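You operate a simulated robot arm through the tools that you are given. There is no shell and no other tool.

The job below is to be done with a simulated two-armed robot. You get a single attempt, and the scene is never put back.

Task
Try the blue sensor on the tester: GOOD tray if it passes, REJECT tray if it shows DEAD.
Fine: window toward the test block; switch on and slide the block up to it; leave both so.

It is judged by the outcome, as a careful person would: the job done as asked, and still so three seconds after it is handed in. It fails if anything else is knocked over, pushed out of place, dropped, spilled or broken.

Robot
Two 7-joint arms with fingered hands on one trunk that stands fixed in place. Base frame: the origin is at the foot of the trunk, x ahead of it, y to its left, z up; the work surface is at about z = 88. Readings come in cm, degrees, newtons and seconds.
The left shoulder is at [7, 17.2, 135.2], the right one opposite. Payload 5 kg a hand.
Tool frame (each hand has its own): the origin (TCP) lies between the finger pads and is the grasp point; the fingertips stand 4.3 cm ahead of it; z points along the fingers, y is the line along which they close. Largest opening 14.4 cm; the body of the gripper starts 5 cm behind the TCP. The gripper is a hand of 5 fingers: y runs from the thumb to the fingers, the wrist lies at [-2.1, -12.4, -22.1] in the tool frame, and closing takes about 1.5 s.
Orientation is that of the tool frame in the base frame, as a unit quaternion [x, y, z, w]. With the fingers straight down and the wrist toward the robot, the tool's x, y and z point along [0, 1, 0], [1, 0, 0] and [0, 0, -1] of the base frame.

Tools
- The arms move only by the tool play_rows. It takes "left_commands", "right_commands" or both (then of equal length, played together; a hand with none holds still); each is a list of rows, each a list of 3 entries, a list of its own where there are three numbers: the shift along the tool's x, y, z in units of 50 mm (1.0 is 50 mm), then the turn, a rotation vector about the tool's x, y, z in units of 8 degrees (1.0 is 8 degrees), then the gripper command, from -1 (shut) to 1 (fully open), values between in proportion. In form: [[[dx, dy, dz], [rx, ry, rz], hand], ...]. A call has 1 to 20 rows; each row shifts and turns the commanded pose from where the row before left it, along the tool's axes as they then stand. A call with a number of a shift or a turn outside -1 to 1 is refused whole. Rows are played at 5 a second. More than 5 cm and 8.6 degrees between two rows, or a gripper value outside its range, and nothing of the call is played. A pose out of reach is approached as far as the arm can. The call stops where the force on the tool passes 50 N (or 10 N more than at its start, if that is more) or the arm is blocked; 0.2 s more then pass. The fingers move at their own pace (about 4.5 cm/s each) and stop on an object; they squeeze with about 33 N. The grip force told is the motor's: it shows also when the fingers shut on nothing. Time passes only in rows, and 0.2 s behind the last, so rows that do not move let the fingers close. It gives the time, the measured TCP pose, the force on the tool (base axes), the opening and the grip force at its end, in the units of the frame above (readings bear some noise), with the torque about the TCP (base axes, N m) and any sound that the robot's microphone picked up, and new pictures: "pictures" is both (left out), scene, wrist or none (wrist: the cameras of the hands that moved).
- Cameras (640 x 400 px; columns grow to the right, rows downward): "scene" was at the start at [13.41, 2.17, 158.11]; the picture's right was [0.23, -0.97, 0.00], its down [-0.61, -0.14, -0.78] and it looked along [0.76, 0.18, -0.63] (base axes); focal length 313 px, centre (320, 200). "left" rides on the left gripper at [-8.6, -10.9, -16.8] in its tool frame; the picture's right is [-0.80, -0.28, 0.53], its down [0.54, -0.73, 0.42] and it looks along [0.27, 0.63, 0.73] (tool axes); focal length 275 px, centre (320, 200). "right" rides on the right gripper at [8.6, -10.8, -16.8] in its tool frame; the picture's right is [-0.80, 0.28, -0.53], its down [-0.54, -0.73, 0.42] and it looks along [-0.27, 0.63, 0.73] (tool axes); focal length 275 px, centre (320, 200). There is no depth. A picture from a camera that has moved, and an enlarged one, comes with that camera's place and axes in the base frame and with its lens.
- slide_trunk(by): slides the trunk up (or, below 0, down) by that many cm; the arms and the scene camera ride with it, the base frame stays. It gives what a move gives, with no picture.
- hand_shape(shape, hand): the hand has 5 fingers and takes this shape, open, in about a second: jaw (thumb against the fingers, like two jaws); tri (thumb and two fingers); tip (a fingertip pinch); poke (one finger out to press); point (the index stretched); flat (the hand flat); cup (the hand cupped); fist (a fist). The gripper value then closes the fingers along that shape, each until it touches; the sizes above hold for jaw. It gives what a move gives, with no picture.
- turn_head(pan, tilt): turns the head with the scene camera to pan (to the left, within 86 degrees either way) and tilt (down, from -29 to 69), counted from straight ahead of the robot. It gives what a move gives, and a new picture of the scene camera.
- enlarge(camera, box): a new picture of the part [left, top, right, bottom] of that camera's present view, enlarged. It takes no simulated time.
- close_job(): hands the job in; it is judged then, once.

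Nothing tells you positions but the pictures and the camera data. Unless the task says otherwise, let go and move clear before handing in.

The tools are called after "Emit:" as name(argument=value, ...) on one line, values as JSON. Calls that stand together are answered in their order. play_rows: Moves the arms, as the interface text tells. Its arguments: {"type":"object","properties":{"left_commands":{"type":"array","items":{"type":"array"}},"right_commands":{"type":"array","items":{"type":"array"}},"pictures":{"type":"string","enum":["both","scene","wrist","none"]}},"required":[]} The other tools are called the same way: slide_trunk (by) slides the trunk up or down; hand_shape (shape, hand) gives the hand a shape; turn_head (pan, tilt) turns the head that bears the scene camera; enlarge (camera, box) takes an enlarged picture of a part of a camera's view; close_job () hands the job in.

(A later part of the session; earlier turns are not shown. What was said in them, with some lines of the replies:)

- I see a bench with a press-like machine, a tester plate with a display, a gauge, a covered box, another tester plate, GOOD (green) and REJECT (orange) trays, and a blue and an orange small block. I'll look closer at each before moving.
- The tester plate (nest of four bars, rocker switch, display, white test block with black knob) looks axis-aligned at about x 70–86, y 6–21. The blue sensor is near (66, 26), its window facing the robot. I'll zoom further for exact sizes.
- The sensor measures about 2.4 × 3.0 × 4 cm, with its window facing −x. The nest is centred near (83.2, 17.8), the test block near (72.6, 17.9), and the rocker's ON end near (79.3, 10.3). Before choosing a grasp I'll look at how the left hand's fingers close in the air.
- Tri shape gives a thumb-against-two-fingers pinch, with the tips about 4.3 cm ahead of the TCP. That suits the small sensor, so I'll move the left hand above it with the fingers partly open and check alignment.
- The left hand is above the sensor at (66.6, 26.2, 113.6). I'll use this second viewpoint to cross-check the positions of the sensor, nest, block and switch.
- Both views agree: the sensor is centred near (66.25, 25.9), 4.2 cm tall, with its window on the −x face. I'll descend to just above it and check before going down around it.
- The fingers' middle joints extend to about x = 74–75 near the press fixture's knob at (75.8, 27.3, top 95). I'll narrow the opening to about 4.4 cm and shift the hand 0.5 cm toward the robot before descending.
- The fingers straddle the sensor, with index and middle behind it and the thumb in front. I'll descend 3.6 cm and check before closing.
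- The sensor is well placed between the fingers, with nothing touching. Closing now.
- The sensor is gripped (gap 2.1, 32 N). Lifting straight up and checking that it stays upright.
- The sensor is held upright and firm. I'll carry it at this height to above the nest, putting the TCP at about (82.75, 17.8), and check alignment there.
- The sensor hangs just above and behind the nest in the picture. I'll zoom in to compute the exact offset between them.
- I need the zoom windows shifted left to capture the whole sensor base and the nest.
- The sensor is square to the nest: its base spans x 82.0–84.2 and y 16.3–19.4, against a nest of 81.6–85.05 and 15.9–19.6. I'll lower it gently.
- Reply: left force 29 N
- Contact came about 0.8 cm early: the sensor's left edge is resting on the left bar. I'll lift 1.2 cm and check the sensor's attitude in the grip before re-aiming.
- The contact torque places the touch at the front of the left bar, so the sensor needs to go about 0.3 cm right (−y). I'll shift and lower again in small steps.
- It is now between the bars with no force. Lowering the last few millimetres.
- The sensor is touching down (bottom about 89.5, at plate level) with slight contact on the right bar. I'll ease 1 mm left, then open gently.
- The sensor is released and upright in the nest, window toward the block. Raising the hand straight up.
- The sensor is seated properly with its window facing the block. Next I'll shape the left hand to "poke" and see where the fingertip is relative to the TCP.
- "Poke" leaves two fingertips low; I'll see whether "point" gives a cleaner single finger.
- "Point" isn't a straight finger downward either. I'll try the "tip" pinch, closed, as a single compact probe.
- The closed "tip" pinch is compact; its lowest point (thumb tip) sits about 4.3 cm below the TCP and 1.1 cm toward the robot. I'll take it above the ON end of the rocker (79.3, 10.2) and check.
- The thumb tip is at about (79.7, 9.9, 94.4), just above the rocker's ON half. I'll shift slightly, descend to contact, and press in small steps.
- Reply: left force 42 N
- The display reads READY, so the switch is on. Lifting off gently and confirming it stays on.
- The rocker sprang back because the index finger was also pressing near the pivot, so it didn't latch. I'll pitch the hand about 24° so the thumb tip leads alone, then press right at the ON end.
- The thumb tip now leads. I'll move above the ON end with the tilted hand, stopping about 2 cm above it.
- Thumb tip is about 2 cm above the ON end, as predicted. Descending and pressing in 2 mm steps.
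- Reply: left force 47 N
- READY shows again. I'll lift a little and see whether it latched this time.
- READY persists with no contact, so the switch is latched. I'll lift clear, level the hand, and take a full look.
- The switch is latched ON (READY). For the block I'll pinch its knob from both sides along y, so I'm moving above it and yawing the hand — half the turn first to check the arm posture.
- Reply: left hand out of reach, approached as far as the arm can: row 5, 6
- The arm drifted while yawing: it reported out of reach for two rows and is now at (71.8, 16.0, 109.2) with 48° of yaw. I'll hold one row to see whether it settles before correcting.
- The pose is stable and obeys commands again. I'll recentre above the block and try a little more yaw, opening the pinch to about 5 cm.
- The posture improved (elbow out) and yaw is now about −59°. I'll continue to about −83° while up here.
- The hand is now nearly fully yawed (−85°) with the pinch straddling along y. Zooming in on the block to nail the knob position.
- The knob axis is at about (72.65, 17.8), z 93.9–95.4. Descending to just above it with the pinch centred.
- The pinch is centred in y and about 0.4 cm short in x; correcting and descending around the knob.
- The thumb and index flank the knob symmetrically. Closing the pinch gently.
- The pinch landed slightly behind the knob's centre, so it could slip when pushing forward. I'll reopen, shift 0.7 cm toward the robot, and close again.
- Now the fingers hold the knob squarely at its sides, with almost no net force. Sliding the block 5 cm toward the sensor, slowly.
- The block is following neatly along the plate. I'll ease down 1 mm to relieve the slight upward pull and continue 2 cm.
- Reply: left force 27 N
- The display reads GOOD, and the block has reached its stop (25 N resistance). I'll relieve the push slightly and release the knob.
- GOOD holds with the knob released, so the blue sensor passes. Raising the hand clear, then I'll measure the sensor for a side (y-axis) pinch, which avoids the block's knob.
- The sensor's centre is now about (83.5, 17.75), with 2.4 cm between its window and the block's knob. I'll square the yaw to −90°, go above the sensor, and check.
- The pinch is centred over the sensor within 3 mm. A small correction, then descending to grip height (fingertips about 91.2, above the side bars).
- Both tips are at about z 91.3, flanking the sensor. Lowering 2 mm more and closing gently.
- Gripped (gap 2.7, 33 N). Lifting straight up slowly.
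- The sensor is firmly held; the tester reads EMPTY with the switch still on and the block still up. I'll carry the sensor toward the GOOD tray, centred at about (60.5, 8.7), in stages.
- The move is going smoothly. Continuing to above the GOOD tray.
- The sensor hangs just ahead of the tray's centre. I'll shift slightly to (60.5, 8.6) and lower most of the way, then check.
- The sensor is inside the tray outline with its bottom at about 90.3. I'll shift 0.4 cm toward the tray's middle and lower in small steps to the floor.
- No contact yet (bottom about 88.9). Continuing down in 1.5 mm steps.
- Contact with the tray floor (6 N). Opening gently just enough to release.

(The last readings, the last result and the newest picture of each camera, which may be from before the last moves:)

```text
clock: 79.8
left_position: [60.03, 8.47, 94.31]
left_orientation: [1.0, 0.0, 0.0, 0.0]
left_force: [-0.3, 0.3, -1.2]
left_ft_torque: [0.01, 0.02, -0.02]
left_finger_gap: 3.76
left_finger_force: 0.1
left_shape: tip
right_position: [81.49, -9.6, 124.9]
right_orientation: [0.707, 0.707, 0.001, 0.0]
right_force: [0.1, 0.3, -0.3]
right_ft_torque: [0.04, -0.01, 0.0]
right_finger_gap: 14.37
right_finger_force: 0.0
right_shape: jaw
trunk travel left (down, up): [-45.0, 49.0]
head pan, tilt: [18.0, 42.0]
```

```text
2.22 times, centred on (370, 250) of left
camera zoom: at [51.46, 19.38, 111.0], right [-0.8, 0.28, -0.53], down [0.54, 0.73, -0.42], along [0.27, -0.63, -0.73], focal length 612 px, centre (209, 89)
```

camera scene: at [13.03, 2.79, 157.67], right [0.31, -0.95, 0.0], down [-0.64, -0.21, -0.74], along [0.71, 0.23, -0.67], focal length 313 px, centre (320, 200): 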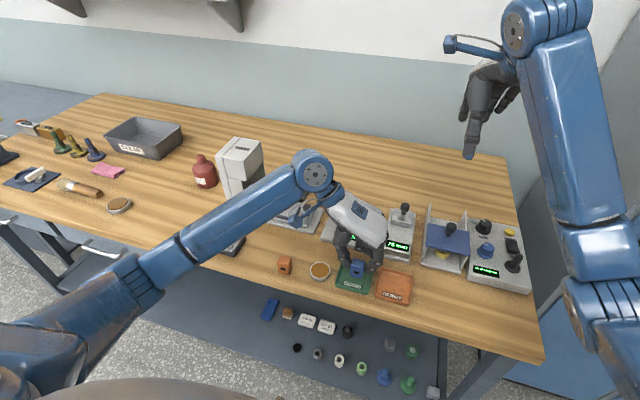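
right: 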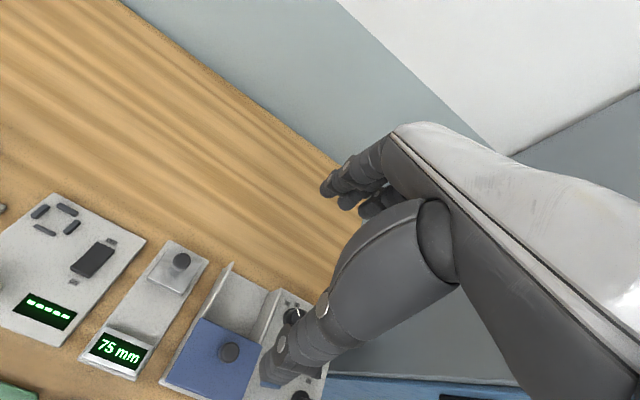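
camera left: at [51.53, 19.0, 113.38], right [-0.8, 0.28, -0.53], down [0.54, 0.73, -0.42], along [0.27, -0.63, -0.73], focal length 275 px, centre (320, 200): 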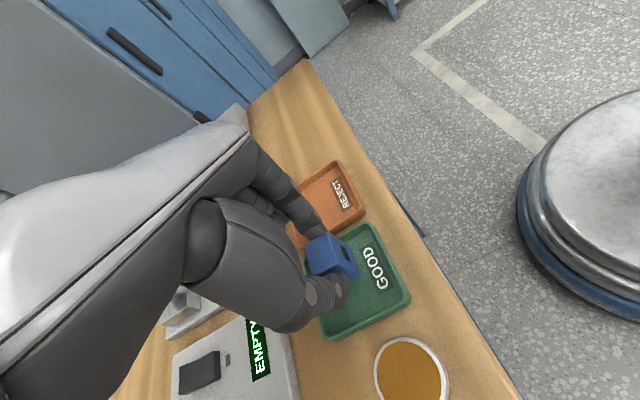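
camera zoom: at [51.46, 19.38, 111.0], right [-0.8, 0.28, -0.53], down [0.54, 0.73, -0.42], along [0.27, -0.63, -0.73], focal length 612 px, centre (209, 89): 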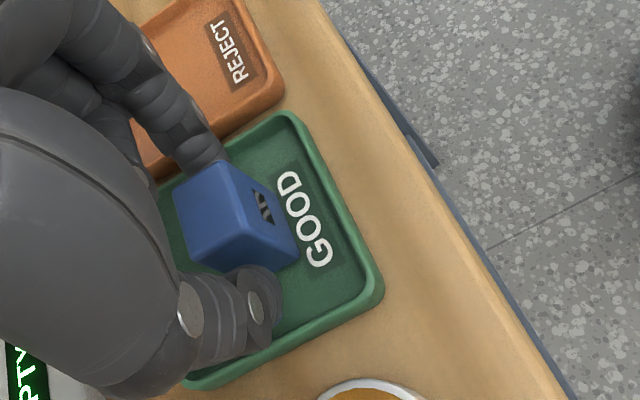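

The sensor stands on its own in the GOOD tray, with both fingers clear. Raising the hand straight up and then away.

Emit:
play_rows(left_commands=[[[0, 0, -0.1], [0, 0, 0], -0.47], [[0, 0, -0.2], [0, 0, 0], -0.47], [[0, 0, -0.4], [0, 0, 0], -0.47], [[0, 0, -0.6], [0, 0, 0], -0.47], [[0, 0, -0.6], [0, 0, 0], -0.47], [[0, 0, -0.6], [0, 0, 0], -0.47], [[0, 0, -0.6], [0, 0, 0], -0.47], [[0, 0, -0.6], [0, 0, 0], -0.47], [[0, -0.5, 0], [0, 0, 0], -0.47], [[0, -0.5, 0], [0, 0, 0], -0.47], [[0, -0.5, 0], [0, 0, 0], -0.47], [[0, -0.5, 0], [0, 0, 0], -0.47], [[0, -0.5, 0], [0, 0, 0], -0.47], [[0, 0, 0], [0, 0, 0], -0.47]], pictures="both")

Emit:
enlarge(camera="scene", box=[310, 190, 420, 310])

Emit:
enlarge(camera="scene", box=[180, 120, 340, 290])

```text
clock: 82.8
left_position: [60.05, 20.97, 112.99]
left_orientation: [1.0, 0.0, -0.001, 0.0]
left_force: [0.2, -1.0, -0.6]
left_ft_torque: [0.03, 0.01, 0.03]
left_finger_gap: 3.77
left_finger_force: 0.0
left_shape: tip
right_position: [81.67, -9.83, 124.86]
right_orientation: [0.706, 0.709, -0.001, 0.0]
right_force: [0.0, 0.1, 0.2]
right_ft_torque: [0.03, 0.02, -0.01]
right_finger_gap: 14.39
right_finger_force: 0.0
right_shape: jaw
trunk travel left (down, up): [-45.0, 49.0]
head pan, tilt: [18.0, 42.0]
camera scene: at [13.06, 2.71, 157.67], right [0.31, -0.95, 0.0], down [-0.64, -0.21, -0.74], along [0.71, 0.23, -0.67], focal length 313 px, centre (320, 200)
camera left: at [51.45, 31.94, 129.7], right [-0.8, 0.28, -0.53], down [0.54, 0.73, -0.42], along [0.27, -0.63, -0.73], focal length 275 px, centre (320, 200)
```

scene: 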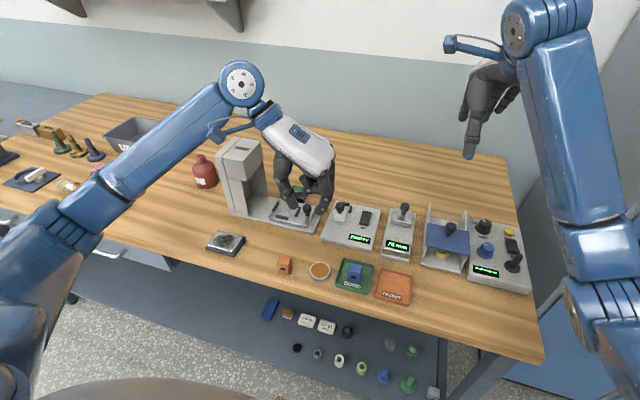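
left: 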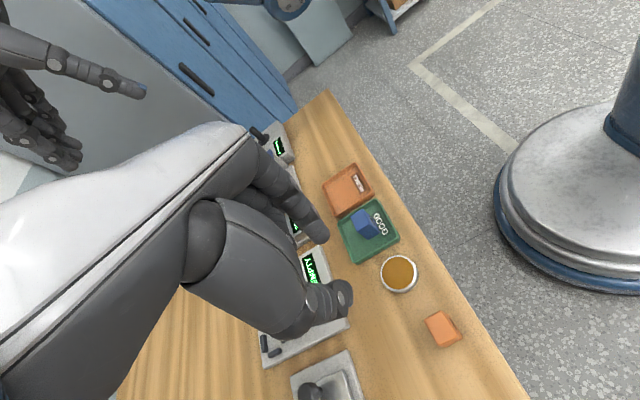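

```text
3.33 times, centred on (365, 250) of scene
camera zoom: at [13.06, 2.71, 157.67], right [0.31, -0.95, 0.0], down [-0.64, -0.21, -0.74], along [0.71, 0.23, -0.67], focal length 1042 px, centre (170, 33)
```

zoom: 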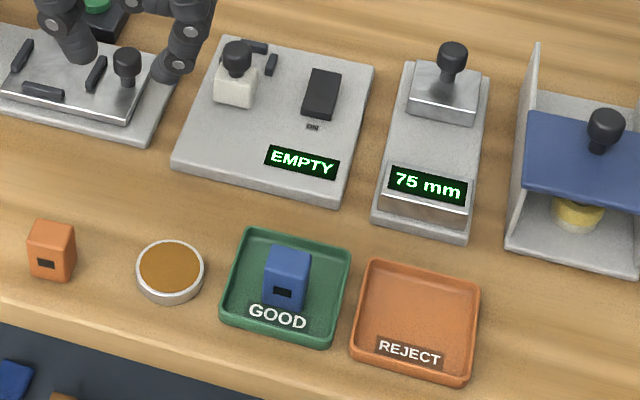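

```text
2.35 times, centred on (260, 205) of scene
camera zoom: at [13.06, 2.71, 157.67], right [0.31, -0.95, 0.0], down [-0.64, -0.21, -0.74], along [0.71, 0.23, -0.67], focal length 736 px, centre (461, 188)
```

zoom: 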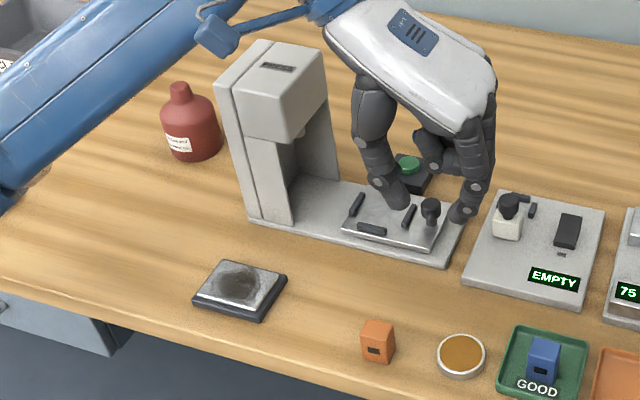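

The blue sensor stands in the GOOD tray. The tester's switch is still on, with EMPTY lit now that the nest is empty. The block is still slid up, and nothing else has been disturbed. The hand is clear, so I'm handing in.

Emit:
close_job()

```text
The job is handed in.
```

The blue sensor passed: the tester showed GOOD, and the sensor is now standing upright in the GOOD tray. I tested it with its window toward the test block.

- **Switch and block:** I left the tester switched on and the test block slid up to the nest, as you asked. The display now reads EMPTY because the nest has nothing in it.
- **Switch press:** The switch sprang back on my first press and latched on the second.
- **Sensor placement:** The sensor touched a nest bar on the first attempt, so I lifted it and set it again.
- **Other items:** In the final pictures nothing else had been knocked over or moved.
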